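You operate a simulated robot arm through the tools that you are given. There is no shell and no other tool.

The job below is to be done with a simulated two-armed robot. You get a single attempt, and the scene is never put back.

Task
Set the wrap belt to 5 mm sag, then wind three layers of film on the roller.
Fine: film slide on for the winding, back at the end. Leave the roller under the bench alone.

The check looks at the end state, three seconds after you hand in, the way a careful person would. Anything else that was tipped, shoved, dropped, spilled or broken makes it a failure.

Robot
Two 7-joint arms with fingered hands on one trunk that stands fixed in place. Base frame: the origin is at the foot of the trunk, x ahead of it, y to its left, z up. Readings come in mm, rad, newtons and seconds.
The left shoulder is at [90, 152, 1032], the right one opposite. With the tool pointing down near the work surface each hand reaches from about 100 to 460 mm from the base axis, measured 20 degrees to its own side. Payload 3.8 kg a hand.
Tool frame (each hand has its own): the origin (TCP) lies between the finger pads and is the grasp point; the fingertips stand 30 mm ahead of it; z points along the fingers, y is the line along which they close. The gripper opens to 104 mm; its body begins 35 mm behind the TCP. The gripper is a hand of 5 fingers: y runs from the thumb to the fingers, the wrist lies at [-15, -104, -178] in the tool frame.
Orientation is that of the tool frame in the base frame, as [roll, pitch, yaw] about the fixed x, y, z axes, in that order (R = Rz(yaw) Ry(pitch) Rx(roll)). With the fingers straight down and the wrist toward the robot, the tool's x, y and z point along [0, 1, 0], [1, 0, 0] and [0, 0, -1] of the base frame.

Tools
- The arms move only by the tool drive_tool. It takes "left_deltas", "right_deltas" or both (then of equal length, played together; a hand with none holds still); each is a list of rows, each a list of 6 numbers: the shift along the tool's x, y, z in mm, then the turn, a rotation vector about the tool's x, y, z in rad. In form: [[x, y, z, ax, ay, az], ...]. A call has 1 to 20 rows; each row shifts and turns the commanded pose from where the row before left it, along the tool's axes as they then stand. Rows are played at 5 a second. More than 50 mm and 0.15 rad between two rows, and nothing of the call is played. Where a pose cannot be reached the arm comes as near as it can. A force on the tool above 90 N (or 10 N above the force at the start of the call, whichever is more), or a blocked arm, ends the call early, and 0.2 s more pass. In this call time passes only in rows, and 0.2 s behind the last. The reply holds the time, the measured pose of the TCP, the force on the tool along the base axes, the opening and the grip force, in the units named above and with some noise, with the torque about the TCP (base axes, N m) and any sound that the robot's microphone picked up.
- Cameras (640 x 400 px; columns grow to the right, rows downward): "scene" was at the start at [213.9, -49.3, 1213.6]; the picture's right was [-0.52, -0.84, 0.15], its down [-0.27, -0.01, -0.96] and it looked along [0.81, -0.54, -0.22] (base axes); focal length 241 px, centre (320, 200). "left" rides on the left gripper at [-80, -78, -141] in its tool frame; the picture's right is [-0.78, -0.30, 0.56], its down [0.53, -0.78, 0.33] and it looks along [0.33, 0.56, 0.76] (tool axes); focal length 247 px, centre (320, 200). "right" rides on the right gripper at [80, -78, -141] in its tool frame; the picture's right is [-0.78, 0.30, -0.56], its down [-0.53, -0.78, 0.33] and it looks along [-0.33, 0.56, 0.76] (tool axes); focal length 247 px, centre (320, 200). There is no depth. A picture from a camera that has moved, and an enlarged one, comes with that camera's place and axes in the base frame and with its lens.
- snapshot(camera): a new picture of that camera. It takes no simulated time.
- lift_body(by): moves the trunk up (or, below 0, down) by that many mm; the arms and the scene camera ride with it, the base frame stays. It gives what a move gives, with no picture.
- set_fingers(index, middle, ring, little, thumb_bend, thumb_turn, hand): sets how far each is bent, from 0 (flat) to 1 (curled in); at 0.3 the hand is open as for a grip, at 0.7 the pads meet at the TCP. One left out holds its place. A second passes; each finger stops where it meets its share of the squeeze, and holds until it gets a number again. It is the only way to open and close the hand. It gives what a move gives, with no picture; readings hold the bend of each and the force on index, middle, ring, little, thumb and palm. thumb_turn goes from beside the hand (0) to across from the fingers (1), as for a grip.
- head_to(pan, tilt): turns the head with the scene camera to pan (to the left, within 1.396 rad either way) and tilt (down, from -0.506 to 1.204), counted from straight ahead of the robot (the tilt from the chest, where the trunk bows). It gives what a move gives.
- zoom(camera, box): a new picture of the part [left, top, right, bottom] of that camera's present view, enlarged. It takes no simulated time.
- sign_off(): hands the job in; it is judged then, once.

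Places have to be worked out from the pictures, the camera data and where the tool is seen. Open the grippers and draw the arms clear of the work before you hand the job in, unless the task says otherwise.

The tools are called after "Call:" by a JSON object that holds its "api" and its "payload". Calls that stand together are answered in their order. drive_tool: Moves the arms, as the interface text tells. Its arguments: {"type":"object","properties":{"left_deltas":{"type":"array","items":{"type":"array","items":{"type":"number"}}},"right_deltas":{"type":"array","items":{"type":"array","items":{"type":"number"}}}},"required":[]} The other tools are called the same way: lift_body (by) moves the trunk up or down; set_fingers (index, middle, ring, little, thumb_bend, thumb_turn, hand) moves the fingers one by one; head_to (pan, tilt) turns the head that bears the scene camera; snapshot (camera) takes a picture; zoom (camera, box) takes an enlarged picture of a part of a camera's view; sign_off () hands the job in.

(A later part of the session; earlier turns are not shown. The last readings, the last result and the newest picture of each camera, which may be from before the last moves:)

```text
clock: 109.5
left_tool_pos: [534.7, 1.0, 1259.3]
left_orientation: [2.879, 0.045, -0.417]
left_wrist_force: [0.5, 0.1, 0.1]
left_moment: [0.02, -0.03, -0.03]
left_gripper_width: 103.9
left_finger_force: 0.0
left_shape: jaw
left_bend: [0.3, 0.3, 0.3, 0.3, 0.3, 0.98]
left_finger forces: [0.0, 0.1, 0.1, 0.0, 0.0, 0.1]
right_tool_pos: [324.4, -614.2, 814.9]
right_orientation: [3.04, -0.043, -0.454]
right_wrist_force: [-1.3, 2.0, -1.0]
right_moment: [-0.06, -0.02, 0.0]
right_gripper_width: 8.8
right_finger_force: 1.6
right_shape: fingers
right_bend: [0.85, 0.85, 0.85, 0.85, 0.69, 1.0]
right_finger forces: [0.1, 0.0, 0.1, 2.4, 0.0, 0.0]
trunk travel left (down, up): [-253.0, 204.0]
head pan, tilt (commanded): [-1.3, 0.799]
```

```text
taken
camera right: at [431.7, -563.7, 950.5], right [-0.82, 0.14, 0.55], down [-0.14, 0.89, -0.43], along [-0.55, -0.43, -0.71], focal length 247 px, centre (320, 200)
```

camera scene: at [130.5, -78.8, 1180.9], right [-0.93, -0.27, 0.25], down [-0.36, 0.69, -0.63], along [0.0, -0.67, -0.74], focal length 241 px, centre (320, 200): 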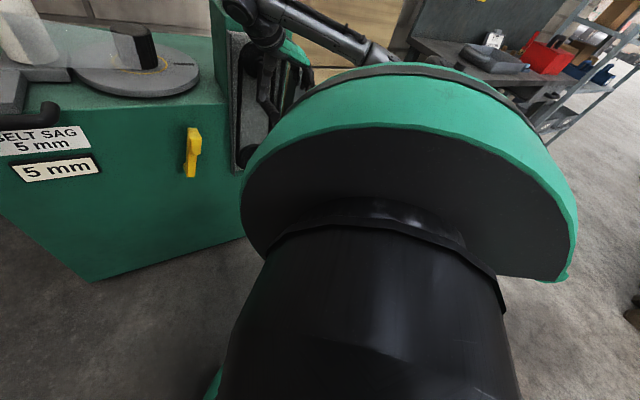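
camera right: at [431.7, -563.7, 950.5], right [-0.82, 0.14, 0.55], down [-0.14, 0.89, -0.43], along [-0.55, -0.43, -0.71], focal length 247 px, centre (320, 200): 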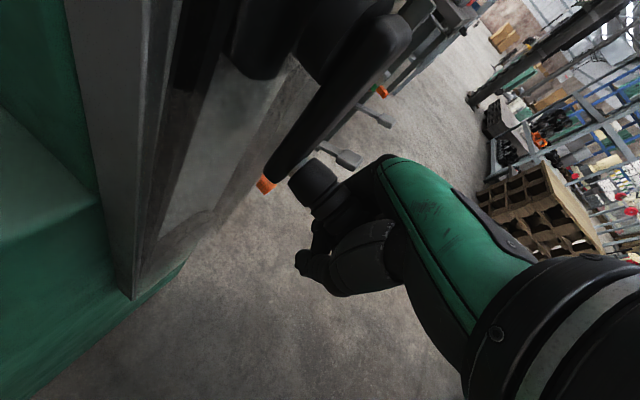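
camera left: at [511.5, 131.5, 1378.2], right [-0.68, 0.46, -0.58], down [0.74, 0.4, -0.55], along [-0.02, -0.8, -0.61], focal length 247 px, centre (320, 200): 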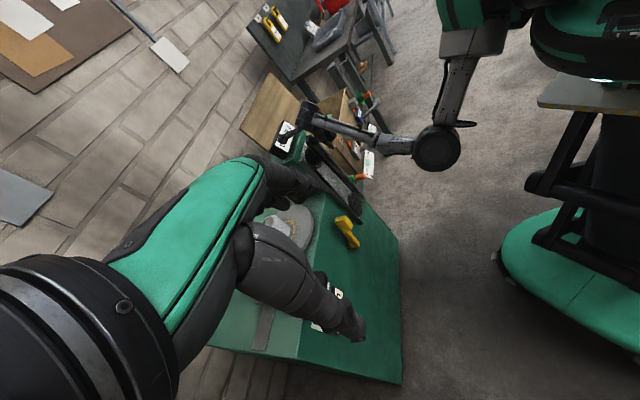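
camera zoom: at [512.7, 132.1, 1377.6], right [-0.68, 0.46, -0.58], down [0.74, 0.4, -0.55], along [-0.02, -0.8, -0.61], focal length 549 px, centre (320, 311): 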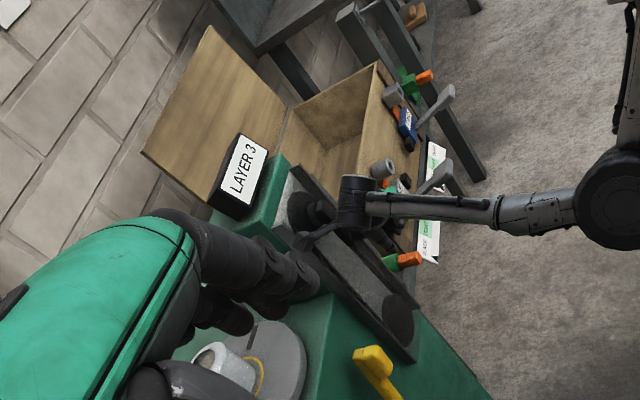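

LAYER 3. I nudge the crank a few mm further so it rests squarely at the bottom, then open the hand.

Call:
{"api": "drive_tool", "payload": {"right_deltas": [[1.6, -4.7, -0.4, 0, 0, 0]]}}

Call:
{"api": "set_fingers", "payload": {"hand": "right", "index": 0.3, "middle": 0.3, "ring": 0.3, "little": 0.3, "thumb_bend": 0.3}}

Call:
{"api": "zoom", "payload": {"camera": "left", "box": [220, 60, 420, 240]}}

Call:
{"api": "snapshot", "payload": {"camera": "right"}}

```text
clock: 109.9
left_tool_pos: [534.7, -0.4, 1259.6]
left_orientation: [2.879, 0.043, -0.418]
left_wrist_force: [-0.5, -0.1, -0.5]
left_moment: [-0.02, -0.02, -0.03]
left_gripper_width: 103.7
left_finger_force: 0.1
left_shape: jaw
left_bend: [0.3, 0.3, 0.3, 0.3, 0.3, 0.98]
left_finger forces: [0.0, 0.0, 0.0, 0.1, 0.0, 0.1]
right_tool_pos: [326.1, -611.2, 814.8]
right_orientation: [3.04, -0.042, -0.459]
right_wrist_force: [-1.7, -1.8, -0.4]
right_moment: [0.02, -0.02, -0.01]
right_gripper_width: 8.7
right_finger_force: 0.6
right_shape: fingers
right_bend: [0.85, 0.85, 0.85, 0.85, 0.69, 1.0]
right_finger forces: [2.0, 0.0, 0.0, 0.1, 0.0, 0.0]
trunk travel left (down, up): [-253.0, 204.0]
head pan, tilt (commanded): [-1.3, 0.799]
```

```text
clock: 110.9
left_tool_pos: [534.9, 0.6, 1260.6]
left_orientation: [2.88, 0.045, -0.417]
left_wrist_force: [0.0, -0.2, 0.3]
left_moment: [0.0, -0.01, 0.01]
left_gripper_width: 103.8
left_finger_force: 0.1
left_shape: jaw
left_bend: [0.3, 0.3, 0.3, 0.3, 0.3, 0.98]
left_finger forces: [0.0, 0.0, 0.0, 0.1, 0.0, 0.1]
right_tool_pos: [326.7, -610.2, 814.4]
right_orientation: [3.039, -0.042, -0.457]
right_wrist_force: [-0.5, -0.7, -0.3]
right_moment: [0.03, -0.01, 0.0]
right_gripper_width: 102.6
right_finger_force: 0.1
right_shape: fingers
right_bend: [0.3, 0.3, 0.3, 0.3, 0.3, 0.98]
right_finger forces: [0.0, 0.1, 0.0, 0.0, 0.0, 0.0]
trunk travel left (down, up): [-253.0, 204.0]
head pan, tilt (commanded): [-1.3, 0.799]
```

```text
2.22 times, centred on (320, 150) of left
camera zoom: at [512.2, 131.4, 1377.8], right [-0.68, 0.46, -0.58], down [0.74, 0.4, -0.55], along [-0.02, -0.8, -0.61], focal length 549 px, centre (320, 311)
```

zoom: 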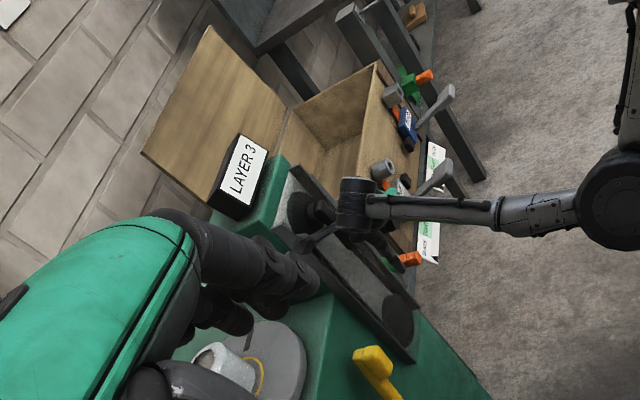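

```text
taken
camera right: at [433.9, -560.9, 950.3], right [-0.82, 0.14, 0.55], down [-0.14, 0.89, -0.43], along [-0.55, -0.43, -0.71], focal length 247 px, centre (320, 200)
```

right: 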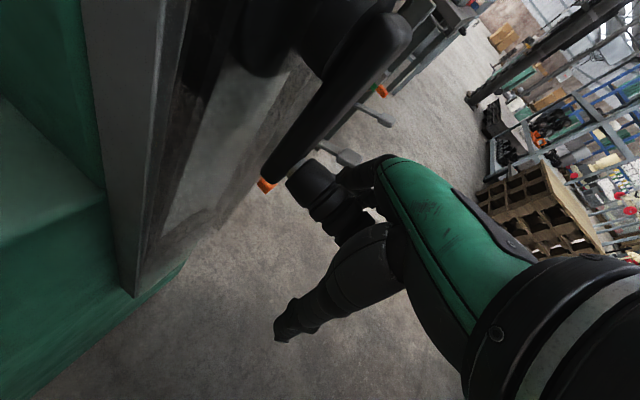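

Hand open, crank at rest, LAYER 3 shown. I raise the hand straight up off the peg.

Call:
{"api": "drive_tool", "payload": {"right_deltas": [[1.5, 3, -30, 0, 0, 0], [1.5, 3, -30, 0, 0, 0], [1.5, 3, -30, 0, 0, 0], [1.5, 3, -30, 0, 0, 0]]}}

Call:
{"api": "snapshot", "payload": {"camera": "right"}}

Call:
{"api": "zoom", "payload": {"camera": "left", "box": [220, 60, 420, 240]}}

```text
clock: 111.9
left_tool_pos: [534.2, 0.8, 1258.7]
left_orientation: [2.879, 0.046, -0.419]
left_wrist_force: [1.2, 0.6, -1.1]
left_moment: [-0.01, 0.02, 0.01]
left_gripper_width: 103.6
left_finger_force: 0.1
left_shape: jaw
left_bend: [0.3, 0.3, 0.3, 0.3, 0.3, 0.98]
left_finger forces: [0.1, 0.1, 0.0, 0.1, 0.0, 0.1]
right_tool_pos: [330.1, -609.6, 937.8]
right_orientation: [3.041, -0.039, -0.458]
right_wrist_force: [0.2, -0.2, 0.1]
right_moment: [-0.01, -0.02, 0.01]
right_gripper_width: 102.6
right_finger_force: 0.1
right_shape: fingers
right_bend: [0.3, 0.3, 0.3, 0.3, 0.3, 0.98]
right_finger forces: [0.0, 0.0, 0.0, 0.1, 0.1, 0.0]
trunk travel left (down, up): [-253.0, 204.0]
head pan, tilt (commanded): [-1.3, 0.799]
```

```text
taken
camera right: at [436.7, -560.3, 1073.3], right [-0.82, 0.14, 0.55], down [-0.14, 0.89, -0.43], along [-0.55, -0.43, -0.71], focal length 247 px, centre (320, 200)
```

right: 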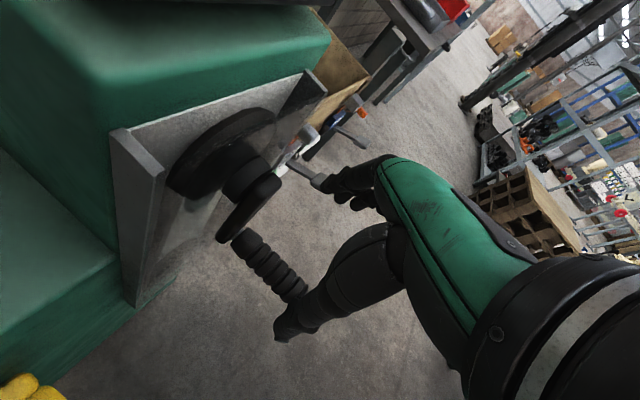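

```text
2.22 times, centred on (320, 150) of left
camera zoom: at [512.2, 131.6, 1377.9], right [-0.68, 0.46, -0.58], down [0.74, 0.4, -0.55], along [-0.02, -0.8, -0.61], focal length 549 px, centre (320, 311)
```

zoom: 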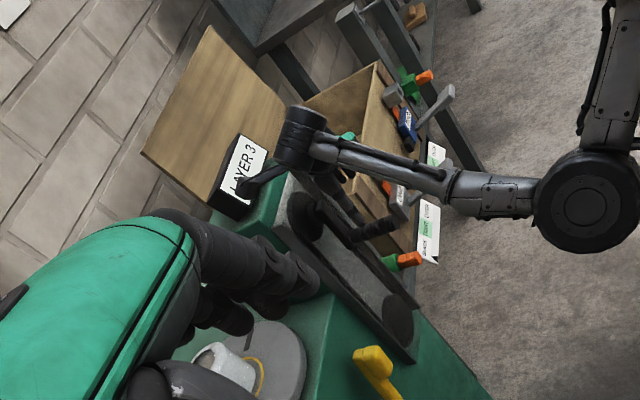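

Crank rests at the bottom, LAYER 3. I retreat outward from the column and then turn the hand back to its normal forward heading.

Call:
{"api": "drive_tool", "payload": {"right_deltas": [[-22.9, -6.4, -16.8, 0, 0, 0], [-22.9, -6.4, -16.8, 0, 0, 0], [-22.9, -6.4, -16.8, 0, 0, 0], [-22.9, -6.4, -16.8, 0, 0, 0], [0, 0, 0, 0, 0, -0.15], [0, 0, 0, 0, 0, -0.15], [0, 0, 0, 0, 0, -0.15], [0, 0, 0, 0, 0, -0.15], [0, 0, 0, 0, 0, -0.15], [0, 0, 0, 0, 0, -0.15], [0, 0, 0, 0, 0, -0.15], [0, 0, 0, 0, 0, -0.15], [0, 0, 0, 0, 0, -0.15], [0, 0, 0, 0, 0, -0.15]]}}

Call:
{"api": "snapshot", "payload": {"camera": "left"}}

Call:
{"api": "snapshot", "payload": {"camera": "right"}}

```text
clock: 114.9
left_tool_pos: [534.9, 1.3, 1259.4]
left_orientation: [2.88, 0.047, -0.417]
left_wrist_force: [0.1, -0.7, 0.6]
left_moment: [0.04, -0.01, 0.0]
left_gripper_width: 103.7
left_finger_force: 0.0
left_shape: jaw
left_bend: [0.3, 0.3, 0.3, 0.3, 0.3, 0.98]
left_finger forces: [0.0, 0.0, 0.0, 0.0, 0.0, 0.2]
right_tool_pos: [257.8, -540.1, 996.5]
right_orientation: [3.092, 0.098, 1.041]
right_wrist_force: [0.1, -0.1, 0.4]
right_moment: [-0.01, 0.01, 0.01]
right_gripper_width: 102.8
right_finger_force: 0.0
right_shape: fingers
right_bend: [0.3, 0.3, 0.3, 0.3, 0.3, 0.98]
right_finger forces: [0.0, 0.0, 0.0, 0.1, 0.0, 0.0]
trunk travel left (down, up): [-253.0, 204.0]
head pan, tilt (commanded): [-1.3, 0.799]
```

```text
taken
camera left: at [512.2, 130.9, 1377.9], right [-0.68, 0.46, -0.58], down [0.74, 0.4, -0.55], along [-0.02, -0.8, -0.61], focal length 247 px, centre (320, 200)
```

left: 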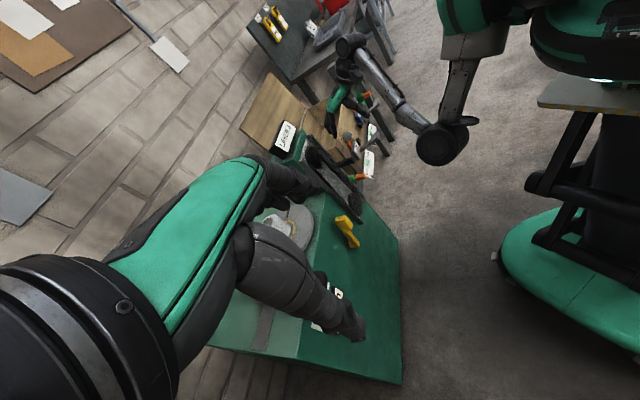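

```text
taken
camera right: at [232.5, -417.3, 1124.3], right [-0.13, -0.75, 0.64], down [-0.94, -0.11, -0.32], along [0.31, -0.65, -0.7], focal length 247 px, centre (320, 200)
```

right: 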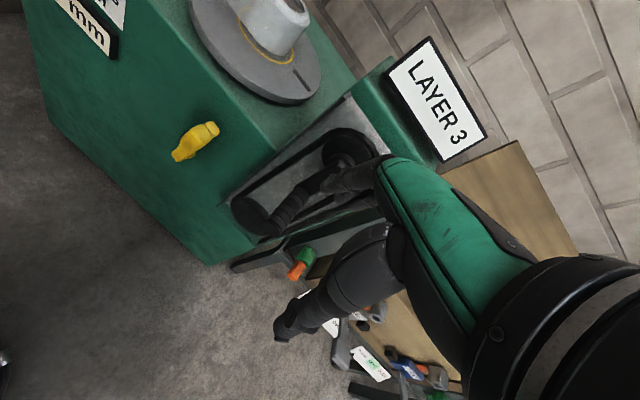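

The arm is back in a clean posture and the roller shows film wraps. I now move the right hand across in front of the machine toward the black U-handle of the film slide, while turning the left camera back to watch the slide.

Call:
{"api": "drive_tool", "payload": {"right_deltas": [[44.1, 14.9, 4, 0, 0, 0], [44.1, 14.9, 4, 0, 0, 0], [44.1, 14.9, 4, 0, 0, 0], [44.1, 14.9, 4, 0, 0, 0], [44.1, 14.9, 4, 0, 0, 0], [44.1, 14.9, 4, 0, 0, 0], [44.1, 14.9, 4, 0, 0, 0], [44.1, 14.9, 4, 0, 0, 0], [44.1, 14.9, 4, 0, 0, 0]], "left_deltas": [[0, 0, 0, 0.0308, 0.0248, -0.1436], [0, 0, 0, 0.0308, 0.0248, -0.1436], [0, 0, 0, 0.0308, 0.0248, -0.1436], [0, 0, 0, 0.0308, 0.0248, -0.1436], [0, 0, 0, 0.0308, 0.0248, -0.1436], [0, 0, 0, 0.0308, 0.0248, -0.1436], [0, 0, 0, 0.0308, 0.0248, -0.1436], [0, 0, 0, 0, 0, 0], [0, 0, 0, 0, 0, 0]]}}

Call:
{"api": "snapshot", "payload": {"camera": "left"}}

Call:
{"api": "snapshot", "payload": {"camera": "right"}}

Call:
{"api": "head_to", "payload": {"pan": -0.6, "tilt": 0.5}}

Call:
{"api": "snapshot", "payload": {"camera": "scene"}}

```text
clock: 116.9
left_tool_pos: [534.6, 0.2, 1258.2]
left_orientation: [-3.14, 0.001, 0.6]
left_wrist_force: [0.2, 1.1, -0.2]
left_moment: [-0.02, 0.02, 0.01]
left_gripper_width: 104.0
left_finger_force: 0.0
left_shape: jaw
left_bend: [0.3, 0.3, 0.3, 0.3, 0.3, 0.98]
left_finger forces: [0.0, 0.0, 0.0, 0.0, 0.0, 0.0]
right_tool_pos: [574.1, -269.8, 927.4]
right_orientation: [3.092, 0.1, 1.035]
right_wrist_force: [0.6, -0.1, 0.1]
right_moment: [0.01, 0.03, 0.02]
right_gripper_width: 102.5
right_finger_force: 0.1
right_shape: fingers
right_bend: [0.3, 0.3, 0.3, 0.3, 0.3, 0.98]
right_finger forces: [0.0, 0.1, 0.1, 0.1, 0.0, 0.1]
trunk travel left (down, up): [-253.0, 204.0]
head pan, tilt (commanded): [-1.3, 0.799]
```

```text
taken
camera left: at [426.4, 18.5, 1398.7], right [-0.81, -0.2, -0.56], down [0.0, 0.94, -0.33], along [0.59, -0.27, -0.76], focal length 247 px, centre (320, 200)
```

left: 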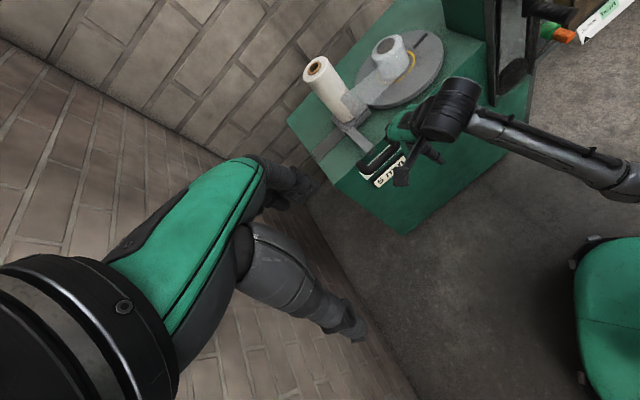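

```text
taken
camera right: at [548.9, -145.4, 1054.8], right [-0.13, -0.75, 0.65], down [-0.94, -0.1, -0.32], along [0.3, -0.65, -0.7], focal length 247 px, centre (320, 200)
```

right: 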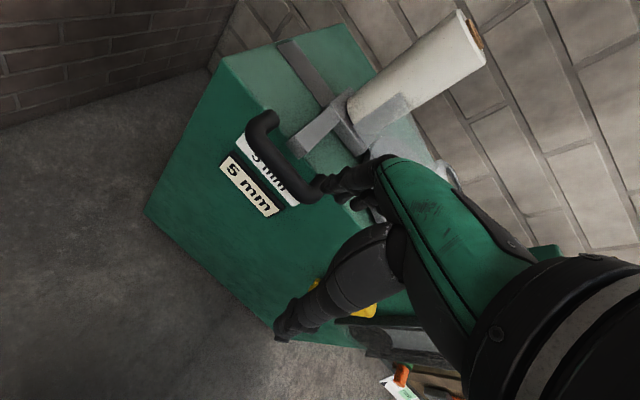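

```text
clock: 118.0
left_tool_pos: [535.7, -0.4, 1258.6]
left_orientation: [-3.141, 0.001, 0.601]
left_wrist_force: [0.3, 0.2, 0.6]
left_moment: [-0.03, -0.04, 0.0]
left_gripper_width: 103.9
left_finger_force: 0.1
left_shape: jaw
left_bend: [0.3, 0.3, 0.3, 0.3, 0.3, 0.98]
left_finger forces: [0.0, 0.0, 0.1, 0.0, 0.1, 0.0]
right_tool_pos: [573.1, -269.6, 926.8]
right_orientation: [3.094, 0.099, 1.037]
right_wrist_force: [-0.7, 0.1, -0.6]
right_moment: [-0.01, -0.01, 0.01]
right_gripper_width: 103.0
right_finger_force: 0.0
right_shape: fingers
right_bend: [0.3, 0.3, 0.3, 0.3, 0.3, 0.98]
right_finger forces: [0.0, 0.1, 0.0, 0.0, 0.0, 0.0]
trunk travel left (down, up): [-253.0, 204.0]
head pan, tilt (commanded): [-0.6, 0.499]
```

```text
taken
camera scene: at [126.1, -52.2, 1329.3], right [-0.56, -0.82, 0.06], down [-0.49, 0.27, -0.83], along [0.67, -0.5, -0.56], focal length 241 px, centre (320, 200)
```

scene: 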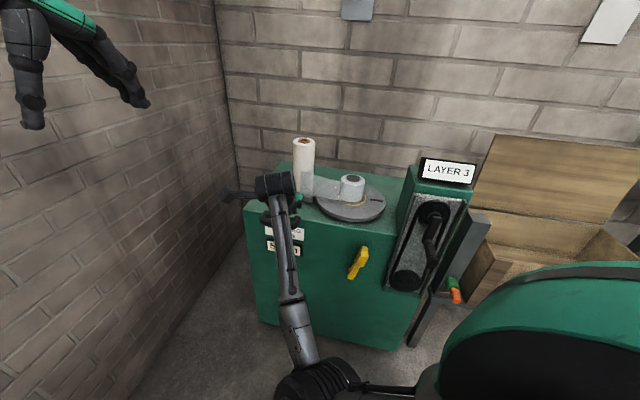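

The readout still shows 5 mm and LAYER 3. I zoom in on the U-handle from the right and left cameras to place it.

Call:
{"api": "zoom", "payload": {"camera": "right", "box": [200, 40, 420, 260]}}

Call:
{"api": "zoom", "payload": {"camera": "left", "box": [300, 60, 460, 220]}}

Call:
{"api": "zoom", "payload": {"camera": "scene", "box": [230, 120, 410, 280]}}

```text
1.82 times, centred on (310, 150) of right
camera zoom: at [547.6, -146.5, 1055.1], right [-0.13, -0.75, 0.64], down [-0.94, -0.1, -0.32], along [0.3, -0.65, -0.7], focal length 449 px, centre (338, 291)
```

zoom: 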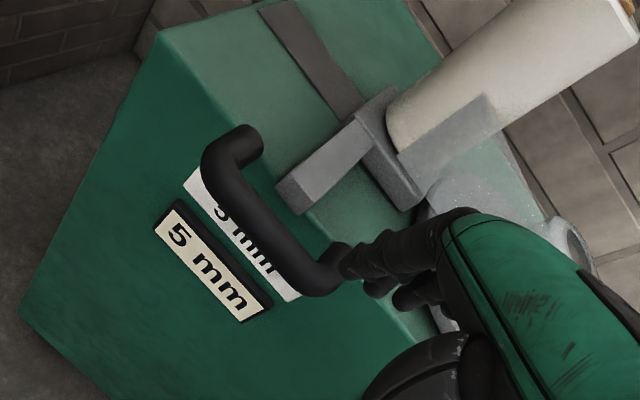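

```text
2.50 times, centred on (380, 140) of left
camera zoom: at [425.5, 18.0, 1399.0], right [-0.81, -0.19, -0.56], down [0.0, 0.94, -0.33], along [0.59, -0.27, -0.76], focal length 617 px, centre (170, 350)
```

zoom: 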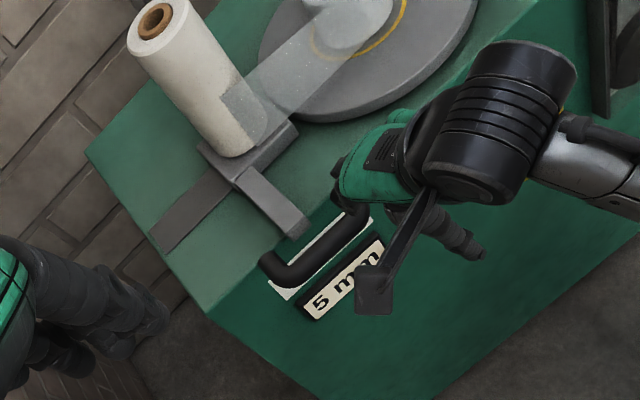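

```text
2.50 times, centred on (320, 200) of scene
camera zoom: at [126.1, -52.2, 1329.3], right [-0.56, -0.82, 0.06], down [-0.49, 0.27, -0.83], along [0.67, -0.5, -0.56], focal length 602 px, centre (320, 200)
```

zoom: 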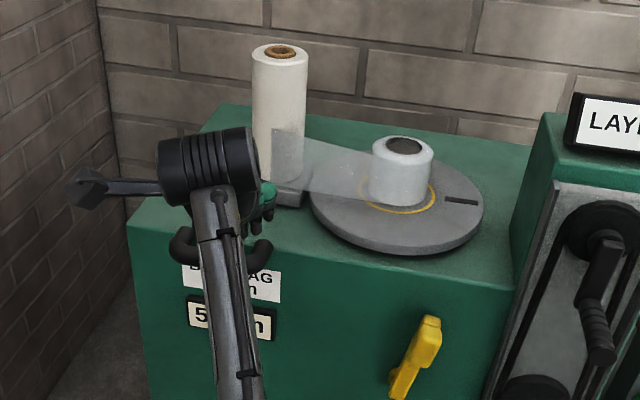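

The corrected geometry: machine top z≈784, face n≈-785, slide bar now centred near u≈270 with its right side at u≈255, handle legs at u≈219 and 332. I'll push the bar left with the index-finger side: tuck the thumb, pitch the hand forward, raise it, then lower the trunk for more reach.

Call:
{"api": "set_fingers", "payload": {"hand": "right", "index": 0.45, "middle": 0.45, "ring": 0.45, "little": 0.45, "thumb_bend": 0.1, "thumb_turn": 0}}

Call:
{"api": "drive_tool", "payload": {"right_deltas": [[0, 0, 0, -0.1398, 0.0197, 0.0191], [0, 0, 0, -0.1398, 0.0197, 0.0191], [0, 0, 0, -0.1398, 0.0197, 0.0191], [0, 0, 0, -0.1398, 0.0197, 0.0191], [0, 18.9, -27, 0, 0, 0], [0, 18.9, -27, 0, 0, 0], [0, 18.9, -27, 0, 0, 0]]}}

Call:
{"api": "lift_body", "payload": {"by": -128}}

Call:
{"api": "snapshot", "payload": {"camera": "right"}}

Call:
{"api": "snapshot", "payload": {"camera": "scene"}}

Call:
{"api": "snapshot", "payload": {"camera": "left"}}

```text
clock: 119.0
left_tool_pos: [534.3, -1.4, 1259.3]
left_orientation: [3.141, 0.003, 0.6]
left_wrist_force: [-0.2, 0.4, -0.6]
left_moment: [0.02, 0.01, 0.01]
left_gripper_width: 103.8
left_finger_force: 0.0
left_shape: jaw
left_bend: [0.3, 0.3, 0.3, 0.3, 0.3, 0.98]
left_finger forces: [0.0, 0.0, 0.1, 0.0, 0.0, 0.1]
right_tool_pos: [572.5, -269.0, 927.4]
right_orientation: [3.092, 0.098, 1.037]
right_wrist_force: [0.1, -0.3, 1.0]
right_moment: [0.02, 0.0, -0.02]
right_gripper_width: 146.8
right_finger_force: 0.1
right_shape: fingers
right_bend: [0.45, 0.45, 0.45, 0.45, 0.1, 0.0]
right_finger forces: [0.0, 0.0, 0.0, 0.0, 0.0, 0.0]
trunk travel left (down, up): [-253.0, 204.0]
head pan, tilt (commanded): [-0.6, 0.499]
```

```text
clock: 119.9
left_tool_pos: [533.9, -0.7, 1257.1]
left_orientation: [-3.141, 0.001, 0.6]
left_wrist_force: [0.8, 0.5, 0.4]
left_moment: [0.02, 0.01, 0.01]
left_gripper_width: 103.8
left_finger_force: 0.0
left_shape: jaw
left_bend: [0.3, 0.3, 0.3, 0.3, 0.3, 0.98]
left_finger forces: [0.0, 0.1, 0.0, 0.1, 0.0, 0.0]
right_tool_pos: [609.6, -287.3, 1032.7]
right_orientation: [2.452, -0.054, 0.982]
right_wrist_force: [0.3, 1.0, 0.4]
right_moment: [0.03, -0.02, 0.02]
right_gripper_width: 147.0
right_finger_force: 0.0
right_shape: fingers
right_bend: [0.45, 0.45, 0.45, 0.45, 0.1, 0.0]
right_finger forces: [0.1, 0.0, 0.0, 0.1, 0.0, 0.0]
trunk travel left (down, up): [-253.0, 204.0]
head pan, tilt (commanded): [-0.6, 0.499]
stopped in row 4 (right hand): the arm was blocked; the commanded pose is now the measured one
```

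```text
clock: 121.5
left_tool_pos: [534.0, 0.6, 1131.7]
left_orientation: [3.141, 0.0, 0.601]
left_wrist_force: [0.6, 0.3, -0.3]
left_moment: [-0.03, 0.0, -0.02]
left_gripper_width: 103.9
left_finger_force: 0.0
left_shape: jaw
left_bend: [0.3, 0.3, 0.3, 0.3, 0.3, 0.98]
left_finger forces: [0.0, 0.1, 0.1, 0.1, 0.0, 0.0]
right_tool_pos: [606.7, -302.6, 910.0]
right_orientation: [2.415, -0.001, 0.968]
right_wrist_force: [-0.6, -1.1, 0.6]
right_moment: [-0.01, -0.03, -0.03]
right_gripper_width: 146.4
right_finger_force: 0.0
right_shape: fingers
right_bend: [0.45, 0.45, 0.45, 0.45, 0.1, 0.0]
right_finger forces: [0.0, 0.0, 0.1, 0.1, 0.1, 0.1]
trunk travel left (down, up): [-125.0, 332.0]
head pan, tilt (commanded): [-0.6, 0.499]
```

```text
taken
camera right: at [528.0, -150.3, 963.1], right [-0.56, -0.56, 0.61], down [-0.6, -0.24, -0.77], along [0.57, -0.8, -0.2], focal length 247 px, centre (320, 200)
```

right: 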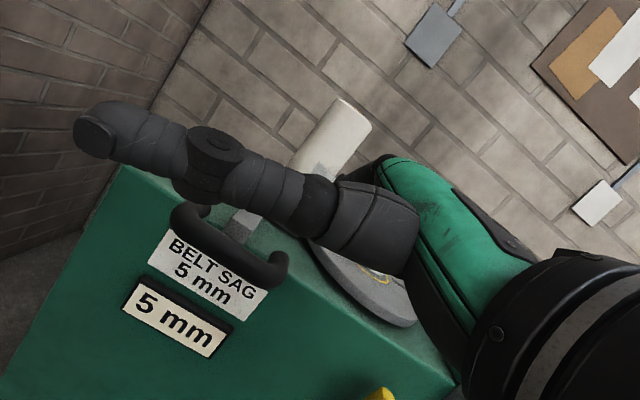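

```text
taken
camera scene: at [199.7, -52.2, 1167.9], right [-0.54, -0.83, 0.16], down [-0.63, 0.27, -0.73], along [0.56, -0.5, -0.66], focal length 241 px, centre (320, 200)
```

scene: 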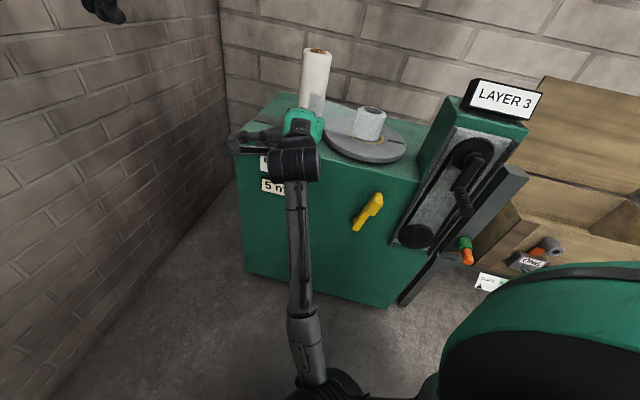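

```text
taken
camera left: at [424.2, 17.9, 1271.8], right [-0.81, -0.19, -0.56], down [0.0, 0.94, -0.33], along [0.59, -0.27, -0.76], focal length 247 px, centre (320, 200)
```

left: 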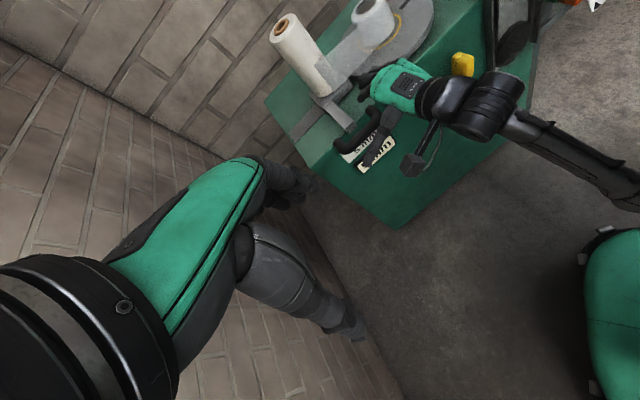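

The hand is free at (607,-303,910) with thumb tucked. I zoom on the handle from two cameras to fix its right leg position.

Call:
{"api": "zoom", "payload": {"camera": "right", "box": [140, 170, 340, 340]}}

Call:
{"api": "zoom", "payload": {"camera": "left", "box": [260, 20, 460, 200]}}

```text
2.35 times, centred on (240, 255) of right
camera zoom: at [528.0, -150.3, 963.1], right [-0.56, -0.56, 0.61], down [-0.6, -0.24, -0.77], along [0.57, -0.8, -0.2], focal length 581 px, centre (508, 71)
```

zoom: 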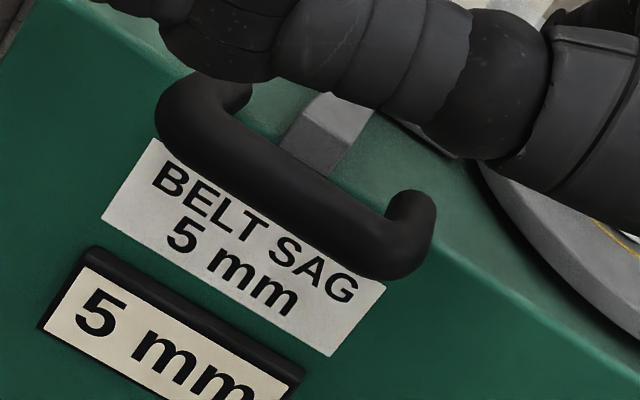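

```text
2.22 times, centred on (360, 110) of left
camera zoom: at [424.2, 17.9, 1271.8], right [-0.81, -0.19, -0.56], down [0.0, 0.94, -0.33], along [0.59, -0.27, -0.76], focal length 549 px, centre (231, 400)
```

zoom: 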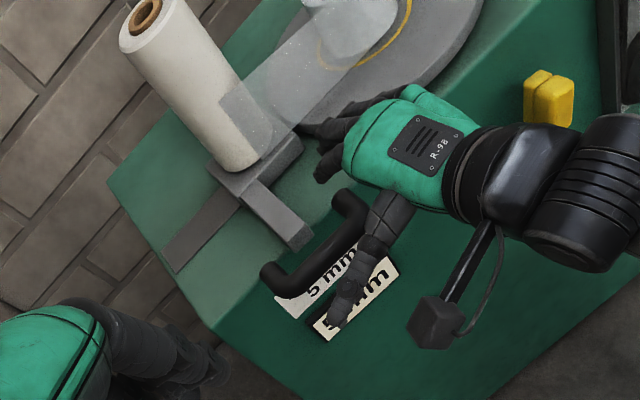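

I zoom further on the fingertips relative to the handle and check the right-hand camera for the index finger.

Call:
{"api": "zoom", "payload": {"camera": "left", "box": [320, 50, 420, 140]}}

Call:
{"api": "zoom", "payload": {"camera": "scene", "box": [230, 80, 400, 220]}}

```text
4.44 times, centred on (370, 95) of left
camera zoom: at [424.2, 17.9, 1271.8], right [-0.81, -0.19, -0.56], down [0.0, 0.94, -0.33], along [0.59, -0.27, -0.76], focal length 1098 px, centre (98, 667)
```

zoom: 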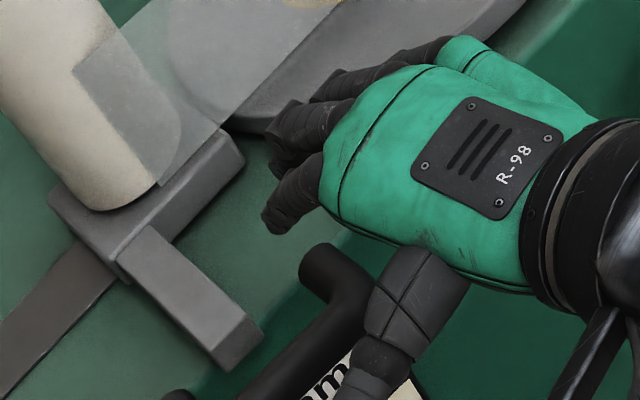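

```text
2.86 times, centred on (315, 150) of scene
camera zoom: at [199.7, -52.2, 1167.9], right [-0.54, -0.83, 0.16], down [-0.63, 0.27, -0.73], along [0.56, -0.5, -0.66], focal length 688 px, centre (334, 343)
```

zoom: 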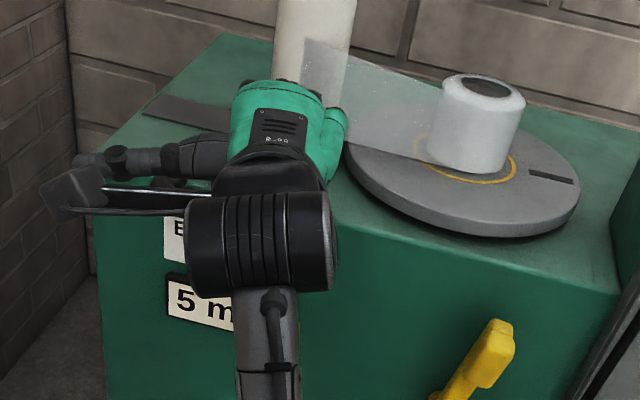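

Re-checking with the better-conditioned views, the machine top is ≈806 and the U-handle sits at z≈832, n≈-695 with its right leg near u≈212. I'll push that right leg leftward with the index finger from in front of the face: first shift right of it and descend partway.

Call:
{"api": "drive_tool", "payload": {"right_deltas": [[-36.9, -5.1, -4.5, 0, 0, 0], [-36.9, -5.1, -4.5, 0, 0, 0], [-2.9, -4.9, 29.1, 0, 0, 0], [-2.9, -4.9, 29.1, 0, 0, 0]]}}

Call:
{"api": "snapshot", "payload": {"camera": "right"}}

Call:
{"api": "zoom", "payload": {"camera": "left", "box": [300, 30, 460, 170]}}

Call:
{"api": "zoom", "payload": {"camera": "scene", "box": [230, 80, 400, 220]}}

```text
clock: 122.5
left_tool_pos: [534.7, -0.8, 1131.8]
left_orientation: [-3.141, 0.002, 0.601]
left_wrist_force: [-0.1, 0.1, 0.5]
left_moment: [0.0, 0.02, -0.02]
left_gripper_width: 104.0
left_finger_force: 0.0
left_shape: jaw
left_bend: [0.3, 0.3, 0.3, 0.3, 0.3, 0.98]
left_finger forces: [0.0, 0.1, 0.1, 0.0, 0.0, 0.0]
right_tool_pos: [582.5, -361.5, 860.2]
right_orientation: [2.43, -0.053, 0.985]
right_wrist_force: [0.6, -0.1, 0.5]
right_moment: [0.01, 0.0, 0.0]
right_gripper_width: 146.8
right_finger_force: 0.2
right_shape: fingers
right_bend: [0.45, 0.45, 0.45, 0.45, 0.1, 0.0]
right_finger forces: [0.0, 0.1, 0.0, 0.0, 0.1, 0.0]
trunk travel left (down, up): [-125.0, 332.0]
head pan, tilt (commanded): [-0.6, 0.499]
```

```text
taken
camera right: at [499.7, -213.7, 919.3], right [-0.56, -0.6, 0.57], down [-0.58, -0.21, -0.79], along [0.59, -0.78, -0.23], focal length 247 px, centre (320, 200)
```

right: 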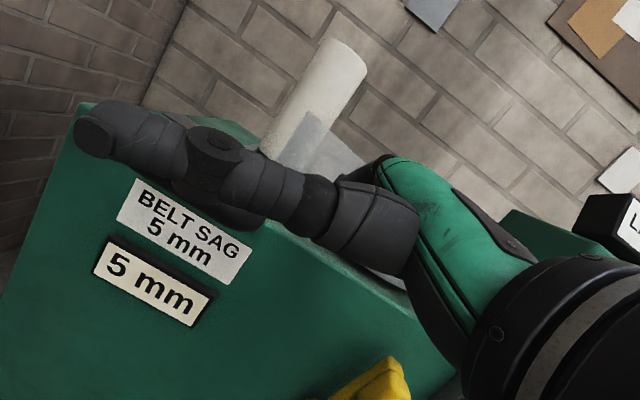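

```text
2.86 times, centred on (380, 100) of left
camera zoom: at [425.7, 17.6, 1270.9], right [-0.81, -0.19, -0.56], down [0.0, 0.94, -0.33], along [0.59, -0.27, -0.76], focal length 706 px, centre (149, 486)
```

zoom: 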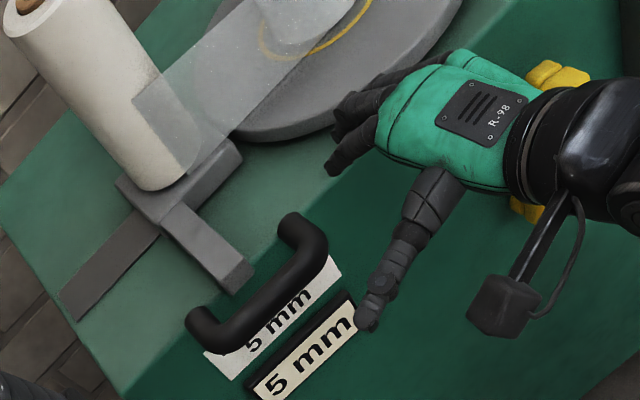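

```text
2.86 times, centred on (315, 150) of scene
camera zoom: at [200.6, -52.5, 1167.6], right [-0.54, -0.83, 0.16], down [-0.63, 0.27, -0.73], along [0.56, -0.5, -0.66], focal length 688 px, centre (334, 343)
```

zoom: 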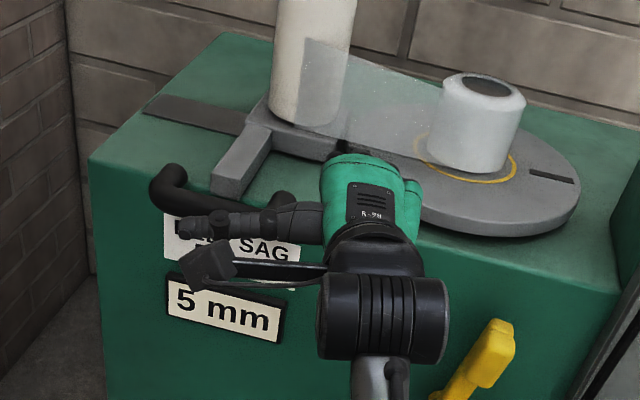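

The hand is to the right of the handle. I shift 15 mm further right and lower about 50 mm so the index finger comes beside the handle's right leg.

Call:
{"api": "drive_tool", "payload": {"right_deltas": [[-14.7, -2, -1.8, 0, 0, 0], [-1.8, -15.4, 21, 0, 0, 0], [-1.8, -15.4, 21, 0, 0, 0]]}}

Call:
{"api": "snapshot", "payload": {"camera": "right"}}

Call:
{"api": "zoom", "payload": {"camera": "left", "box": [300, 30, 460, 170]}}

Call:
{"api": "zoom", "payload": {"camera": "scene", "box": [230, 80, 400, 220]}}

```text
clock: 123.3
left_tool_pos: [533.5, -0.4, 1130.4]
left_orientation: [-3.141, 0.001, 0.6]
left_wrist_force: [-0.5, 0.4, 0.1]
left_moment: [0.03, -0.01, 0.0]
left_gripper_width: 104.0
left_finger_force: 0.0
left_shape: jaw
left_bend: [0.3, 0.3, 0.3, 0.3, 0.3, 0.98]
left_finger forces: [0.0, 0.1, 0.1, 0.1, 0.0, 0.0]
right_tool_pos: [572.3, -373.6, 798.6]
right_orientation: [2.446, -0.047, 0.984]
right_wrist_force: [0.3, 0.0, -0.2]
right_moment: [0.01, -0.02, 0.03]
right_gripper_width: 146.6
right_finger_force: 0.1
right_shape: fingers
right_bend: [0.45, 0.45, 0.45, 0.45, 0.1, 0.0]
right_finger forces: [0.1, 0.0, 0.0, 0.1, 0.0, 0.1]
trunk travel left (down, up): [-125.0, 332.0]
head pan, tilt (commanded): [-0.6, 0.499]
```

```text
taken
camera right: at [489.3, -226.4, 860.3], right [-0.55, -0.6, 0.58], down [-0.59, -0.2, -0.78], along [0.58, -0.78, -0.24], focal length 247 px, centre (320, 200)
```

right: 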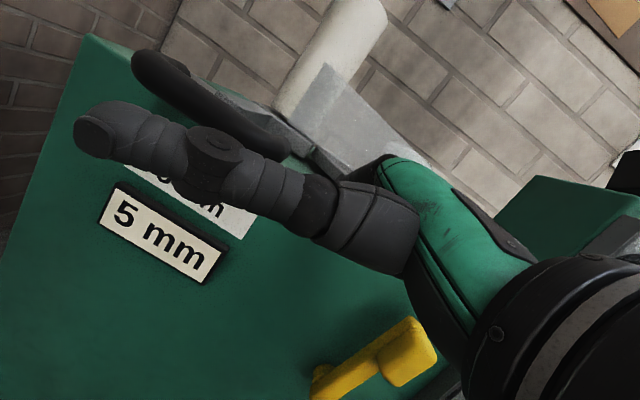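

```text
2.86 times, centred on (380, 100) of left
camera zoom: at [425.6, 17.7, 1271.0], right [-0.81, -0.19, -0.56], down [0.0, 0.94, -0.33], along [0.59, -0.27, -0.76], focal length 706 px, centre (149, 486)
```

zoom: 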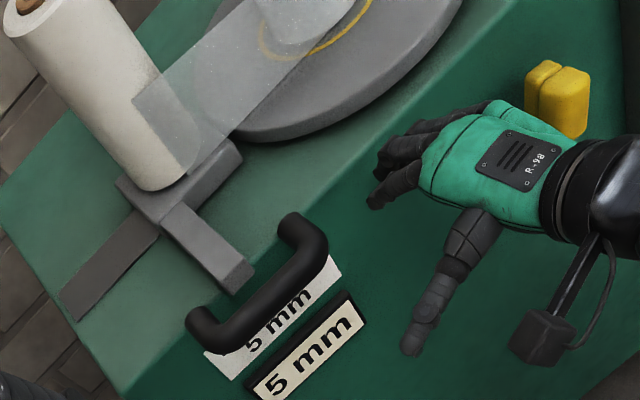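

```text
2.86 times, centred on (315, 150) of scene
camera zoom: at [200.5, -52.4, 1167.6], right [-0.54, -0.83, 0.16], down [-0.63, 0.27, -0.73], along [0.56, -0.5, -0.66], focal length 688 px, centre (334, 343)
```

zoom: 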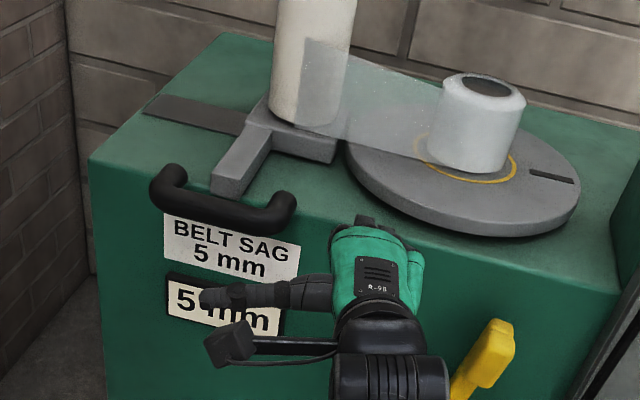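

The hand is in front of the face, right of the handle, with the index tip near u≈157, z≈803. I move 17 mm toward the face and then sweep left until the finger touches the handle's right leg.

Call:
{"api": "drive_tool", "payload": {"right_deltas": [[-3.1, 12.5, 11.1, 0, 0, 0], [11.8, 1.6, 1.4, 0, 0, 0], [11.8, 1.6, 1.4, 0, 0, 0], [8, 1, 1, 0, 0, 0]]}}

Call:
{"api": "snapshot", "payload": {"camera": "right"}}

Call:
{"api": "zoom", "payload": {"camera": "left", "box": [300, 30, 460, 170]}}

Call:
{"api": "zoom", "payload": {"camera": "scene", "box": [230, 80, 400, 220]}}

```text
clock: 124.3
left_tool_pos: [535.0, 1.0, 1130.4]
left_orientation: [3.141, 0.002, 0.601]
left_wrist_force: [-0.5, 0.0, 0.8]
left_moment: [0.01, 0.0, -0.02]
left_gripper_width: 103.9
left_finger_force: 0.2
left_shape: jaw
left_bend: [0.3, 0.3, 0.3, 0.3, 0.3, 0.98]
left_finger forces: [0.1, 0.1, 0.1, 0.1, 0.0, 0.1]
right_tool_pos: [602.8, -374.4, 799.9]
right_orientation: [2.431, -0.009, 0.981]
right_wrist_force: [0.2, -0.2, -0.2]
right_moment: [0.02, 0.01, -0.01]
right_gripper_width: 146.8
right_finger_force: 0.2
right_shape: fingers
right_bend: [0.45, 0.45, 0.45, 0.45, 0.1, 0.0]
right_finger forces: [0.0, 0.0, 0.0, 0.0, 0.0, 0.0]
trunk travel left (down, up): [-125.0, 332.0]
head pan, tilt (commanded): [-0.6, 0.499]
```

```text
taken
camera right: at [522.6, -223.1, 856.2], right [-0.55, -0.57, 0.61], down [-0.6, -0.23, -0.76], along [0.58, -0.79, -0.22], focal length 247 px, centre (320, 200)
```

right: 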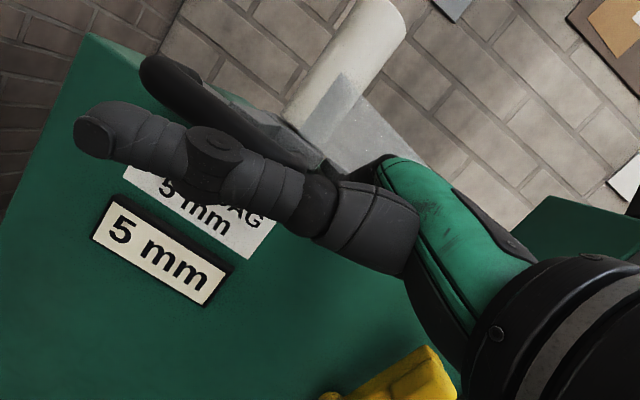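

```text
2.86 times, centred on (380, 100) of left
camera zoom: at [425.6, 18.0, 1271.0], right [-0.81, -0.19, -0.56], down [0.0, 0.94, -0.33], along [0.59, -0.27, -0.76], focal length 706 px, centre (149, 486)
```

zoom: 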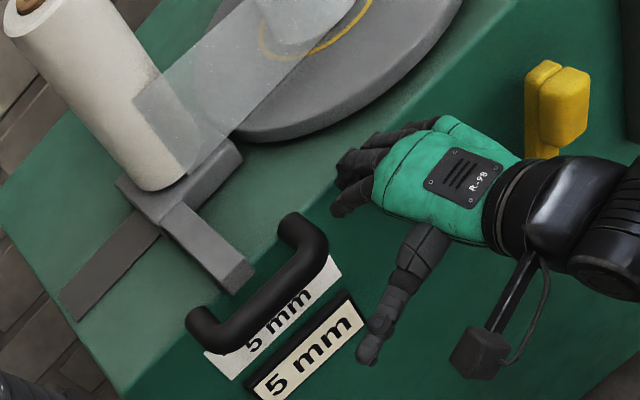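

```text
2.86 times, centred on (315, 150) of scene
camera zoom: at [200.6, -52.1, 1167.6], right [-0.54, -0.83, 0.16], down [-0.63, 0.27, -0.73], along [0.56, -0.5, -0.66], focal length 688 px, centre (334, 343)
```

zoom: 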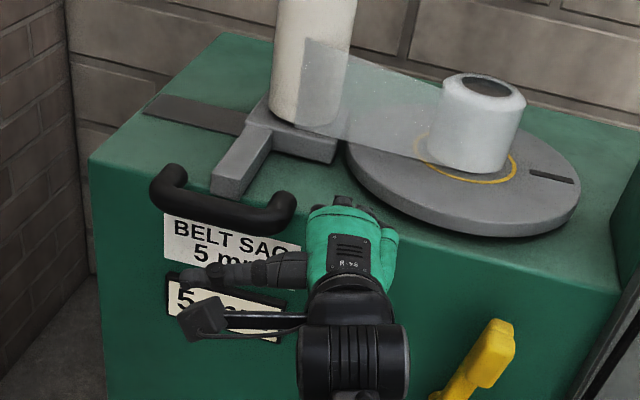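

No contact yet; the index finger is just right of the handle end. I continue left in small steps.

Call:
{"api": "drive_tool", "payload": {"right_deltas": [[8.8, 1.2, 1.1, 0, 0, 0], [8.8, 1.2, 1.1, 0, 0, 0], [8.8, 1.2, 1.1, 0, 0, 0]]}}

Call:
{"api": "zoom", "payload": {"camera": "left", "box": [300, 30, 460, 170]}}

Call:
{"api": "zoom", "payload": {"camera": "scene", "box": [230, 80, 400, 220]}}

```text
clock: 125.3
left_tool_pos: [532.7, 0.3, 1130.9]
left_orientation: [-3.14, 0.001, 0.6]
left_wrist_force: [-0.2, -0.4, -0.8]
left_moment: [-0.01, 0.06, -0.02]
left_gripper_width: 104.0
left_finger_force: 0.1
left_shape: jaw
left_bend: [0.3, 0.3, 0.3, 0.3, 0.3, 0.98]
left_finger forces: [0.0, 0.0, 0.1, 0.0, 0.1, 0.0]
right_tool_pos: [622.3, -366.2, 808.9]
right_orientation: [2.406, 0.01, 0.972]
right_wrist_force: [-0.5, -1.1, 0.4]
right_moment: [0.03, -0.01, 0.0]
right_gripper_width: 146.4
right_finger_force: 0.0
right_shape: fingers
right_bend: [0.45, 0.45, 0.45, 0.45, 0.1, 0.0]
right_finger forces: [0.2, 0.0, 0.0, 0.1, 0.0, 0.0]
trunk travel left (down, up): [-125.0, 332.0]
head pan, tilt (commanded): [-0.6, 0.499]
stopped in row 3 (right hand): the arm was blocked; the commanded pose is now the measured one
```

```text
2.86 times, centred on (380, 100) of left
camera zoom: at [425.3, 17.7, 1271.0], right [-0.81, -0.19, -0.56], down [0.0, 0.94, -0.33], along [0.59, -0.27, -0.76], focal length 706 px, centre (149, 486)
```

zoom: 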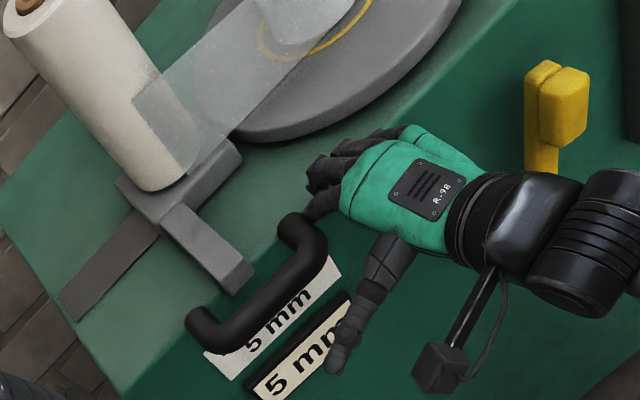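

```text
2.86 times, centred on (315, 150) of scene
camera zoom: at [200.4, -52.3, 1167.6], right [-0.54, -0.83, 0.16], down [-0.63, 0.27, -0.73], along [0.56, -0.5, -0.66], focal length 688 px, centre (334, 343)
```

zoom: 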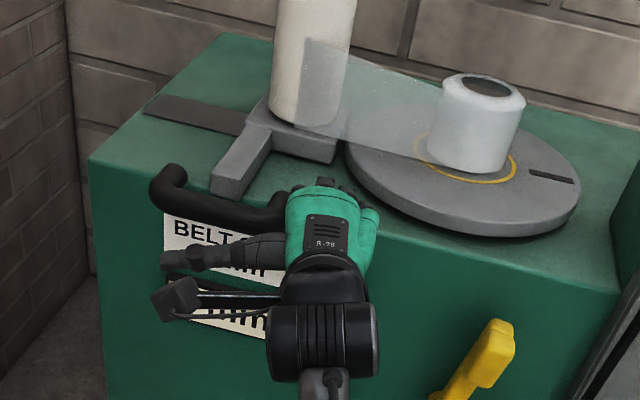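

The arm stalled again (z crept up, no finger force) — likely the elbow near the torso. I look down with the head to see it.

Call:
{"api": "head_to", "payload": {"pan": -0.5, "tilt": 1.15}}

Call:
{"api": "snapshot", "payload": {"camera": "scene"}}

Call:
{"api": "snapshot", "payload": {"camera": "left"}}

```text
clock: 126.3
left_tool_pos: [533.9, -0.6, 1131.1]
left_orientation: [-3.141, 0.002, 0.601]
left_wrist_force: [0.7, -0.3, -0.2]
left_moment: [0.02, -0.02, 0.0]
left_gripper_width: 103.7
left_finger_force: 0.1
left_shape: jaw
left_bend: [0.3, 0.3, 0.3, 0.3, 0.3, 0.98]
left_finger forces: [0.1, 0.1, 0.0, 0.0, 0.1, 0.0]
right_tool_pos: [623.6, -366.8, 809.0]
right_orientation: [2.406, 0.01, 0.97]
right_wrist_force: [-1.0, 0.3, -0.3]
right_moment: [-0.03, 0.02, -0.04]
right_gripper_width: 146.7
right_finger_force: 1.0
right_shape: fingers
right_bend: [0.45, 0.45, 0.45, 0.45, 0.1, 0.0]
right_finger forces: [0.6, 0.0, 0.1, 0.1, 0.0, 0.0]
trunk travel left (down, up): [-125.0, 332.0]
head pan, tilt (commanded): [-0.499, 1.15]
```

```text
taken
camera scene: at [164.2, -29.4, 1125.4], right [-0.46, -0.88, 0.14], down [-0.88, 0.44, -0.17], along [0.09, -0.2, -0.98], focal length 241 px, centre (320, 200)
```

scene: 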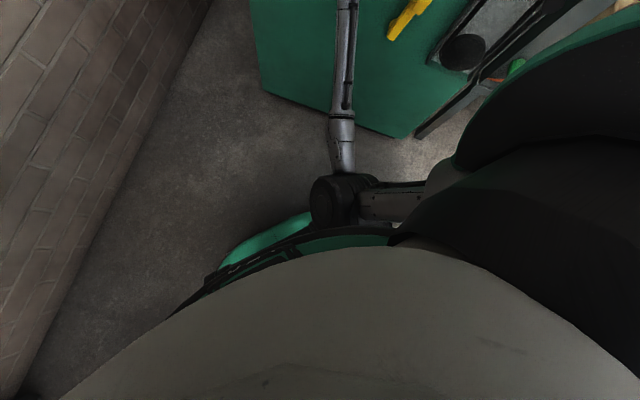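

```text
taken
camera left: at [425.4, 17.9, 1271.0], right [-0.81, -0.19, -0.56], down [0.0, 0.94, -0.33], along [0.59, -0.27, -0.76], focal length 247 px, centre (320, 200)
```

left: 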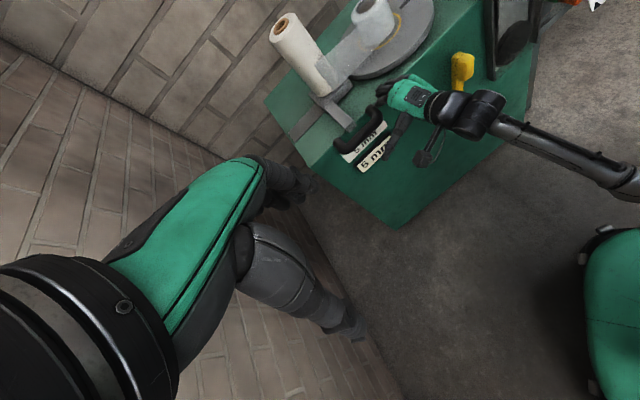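

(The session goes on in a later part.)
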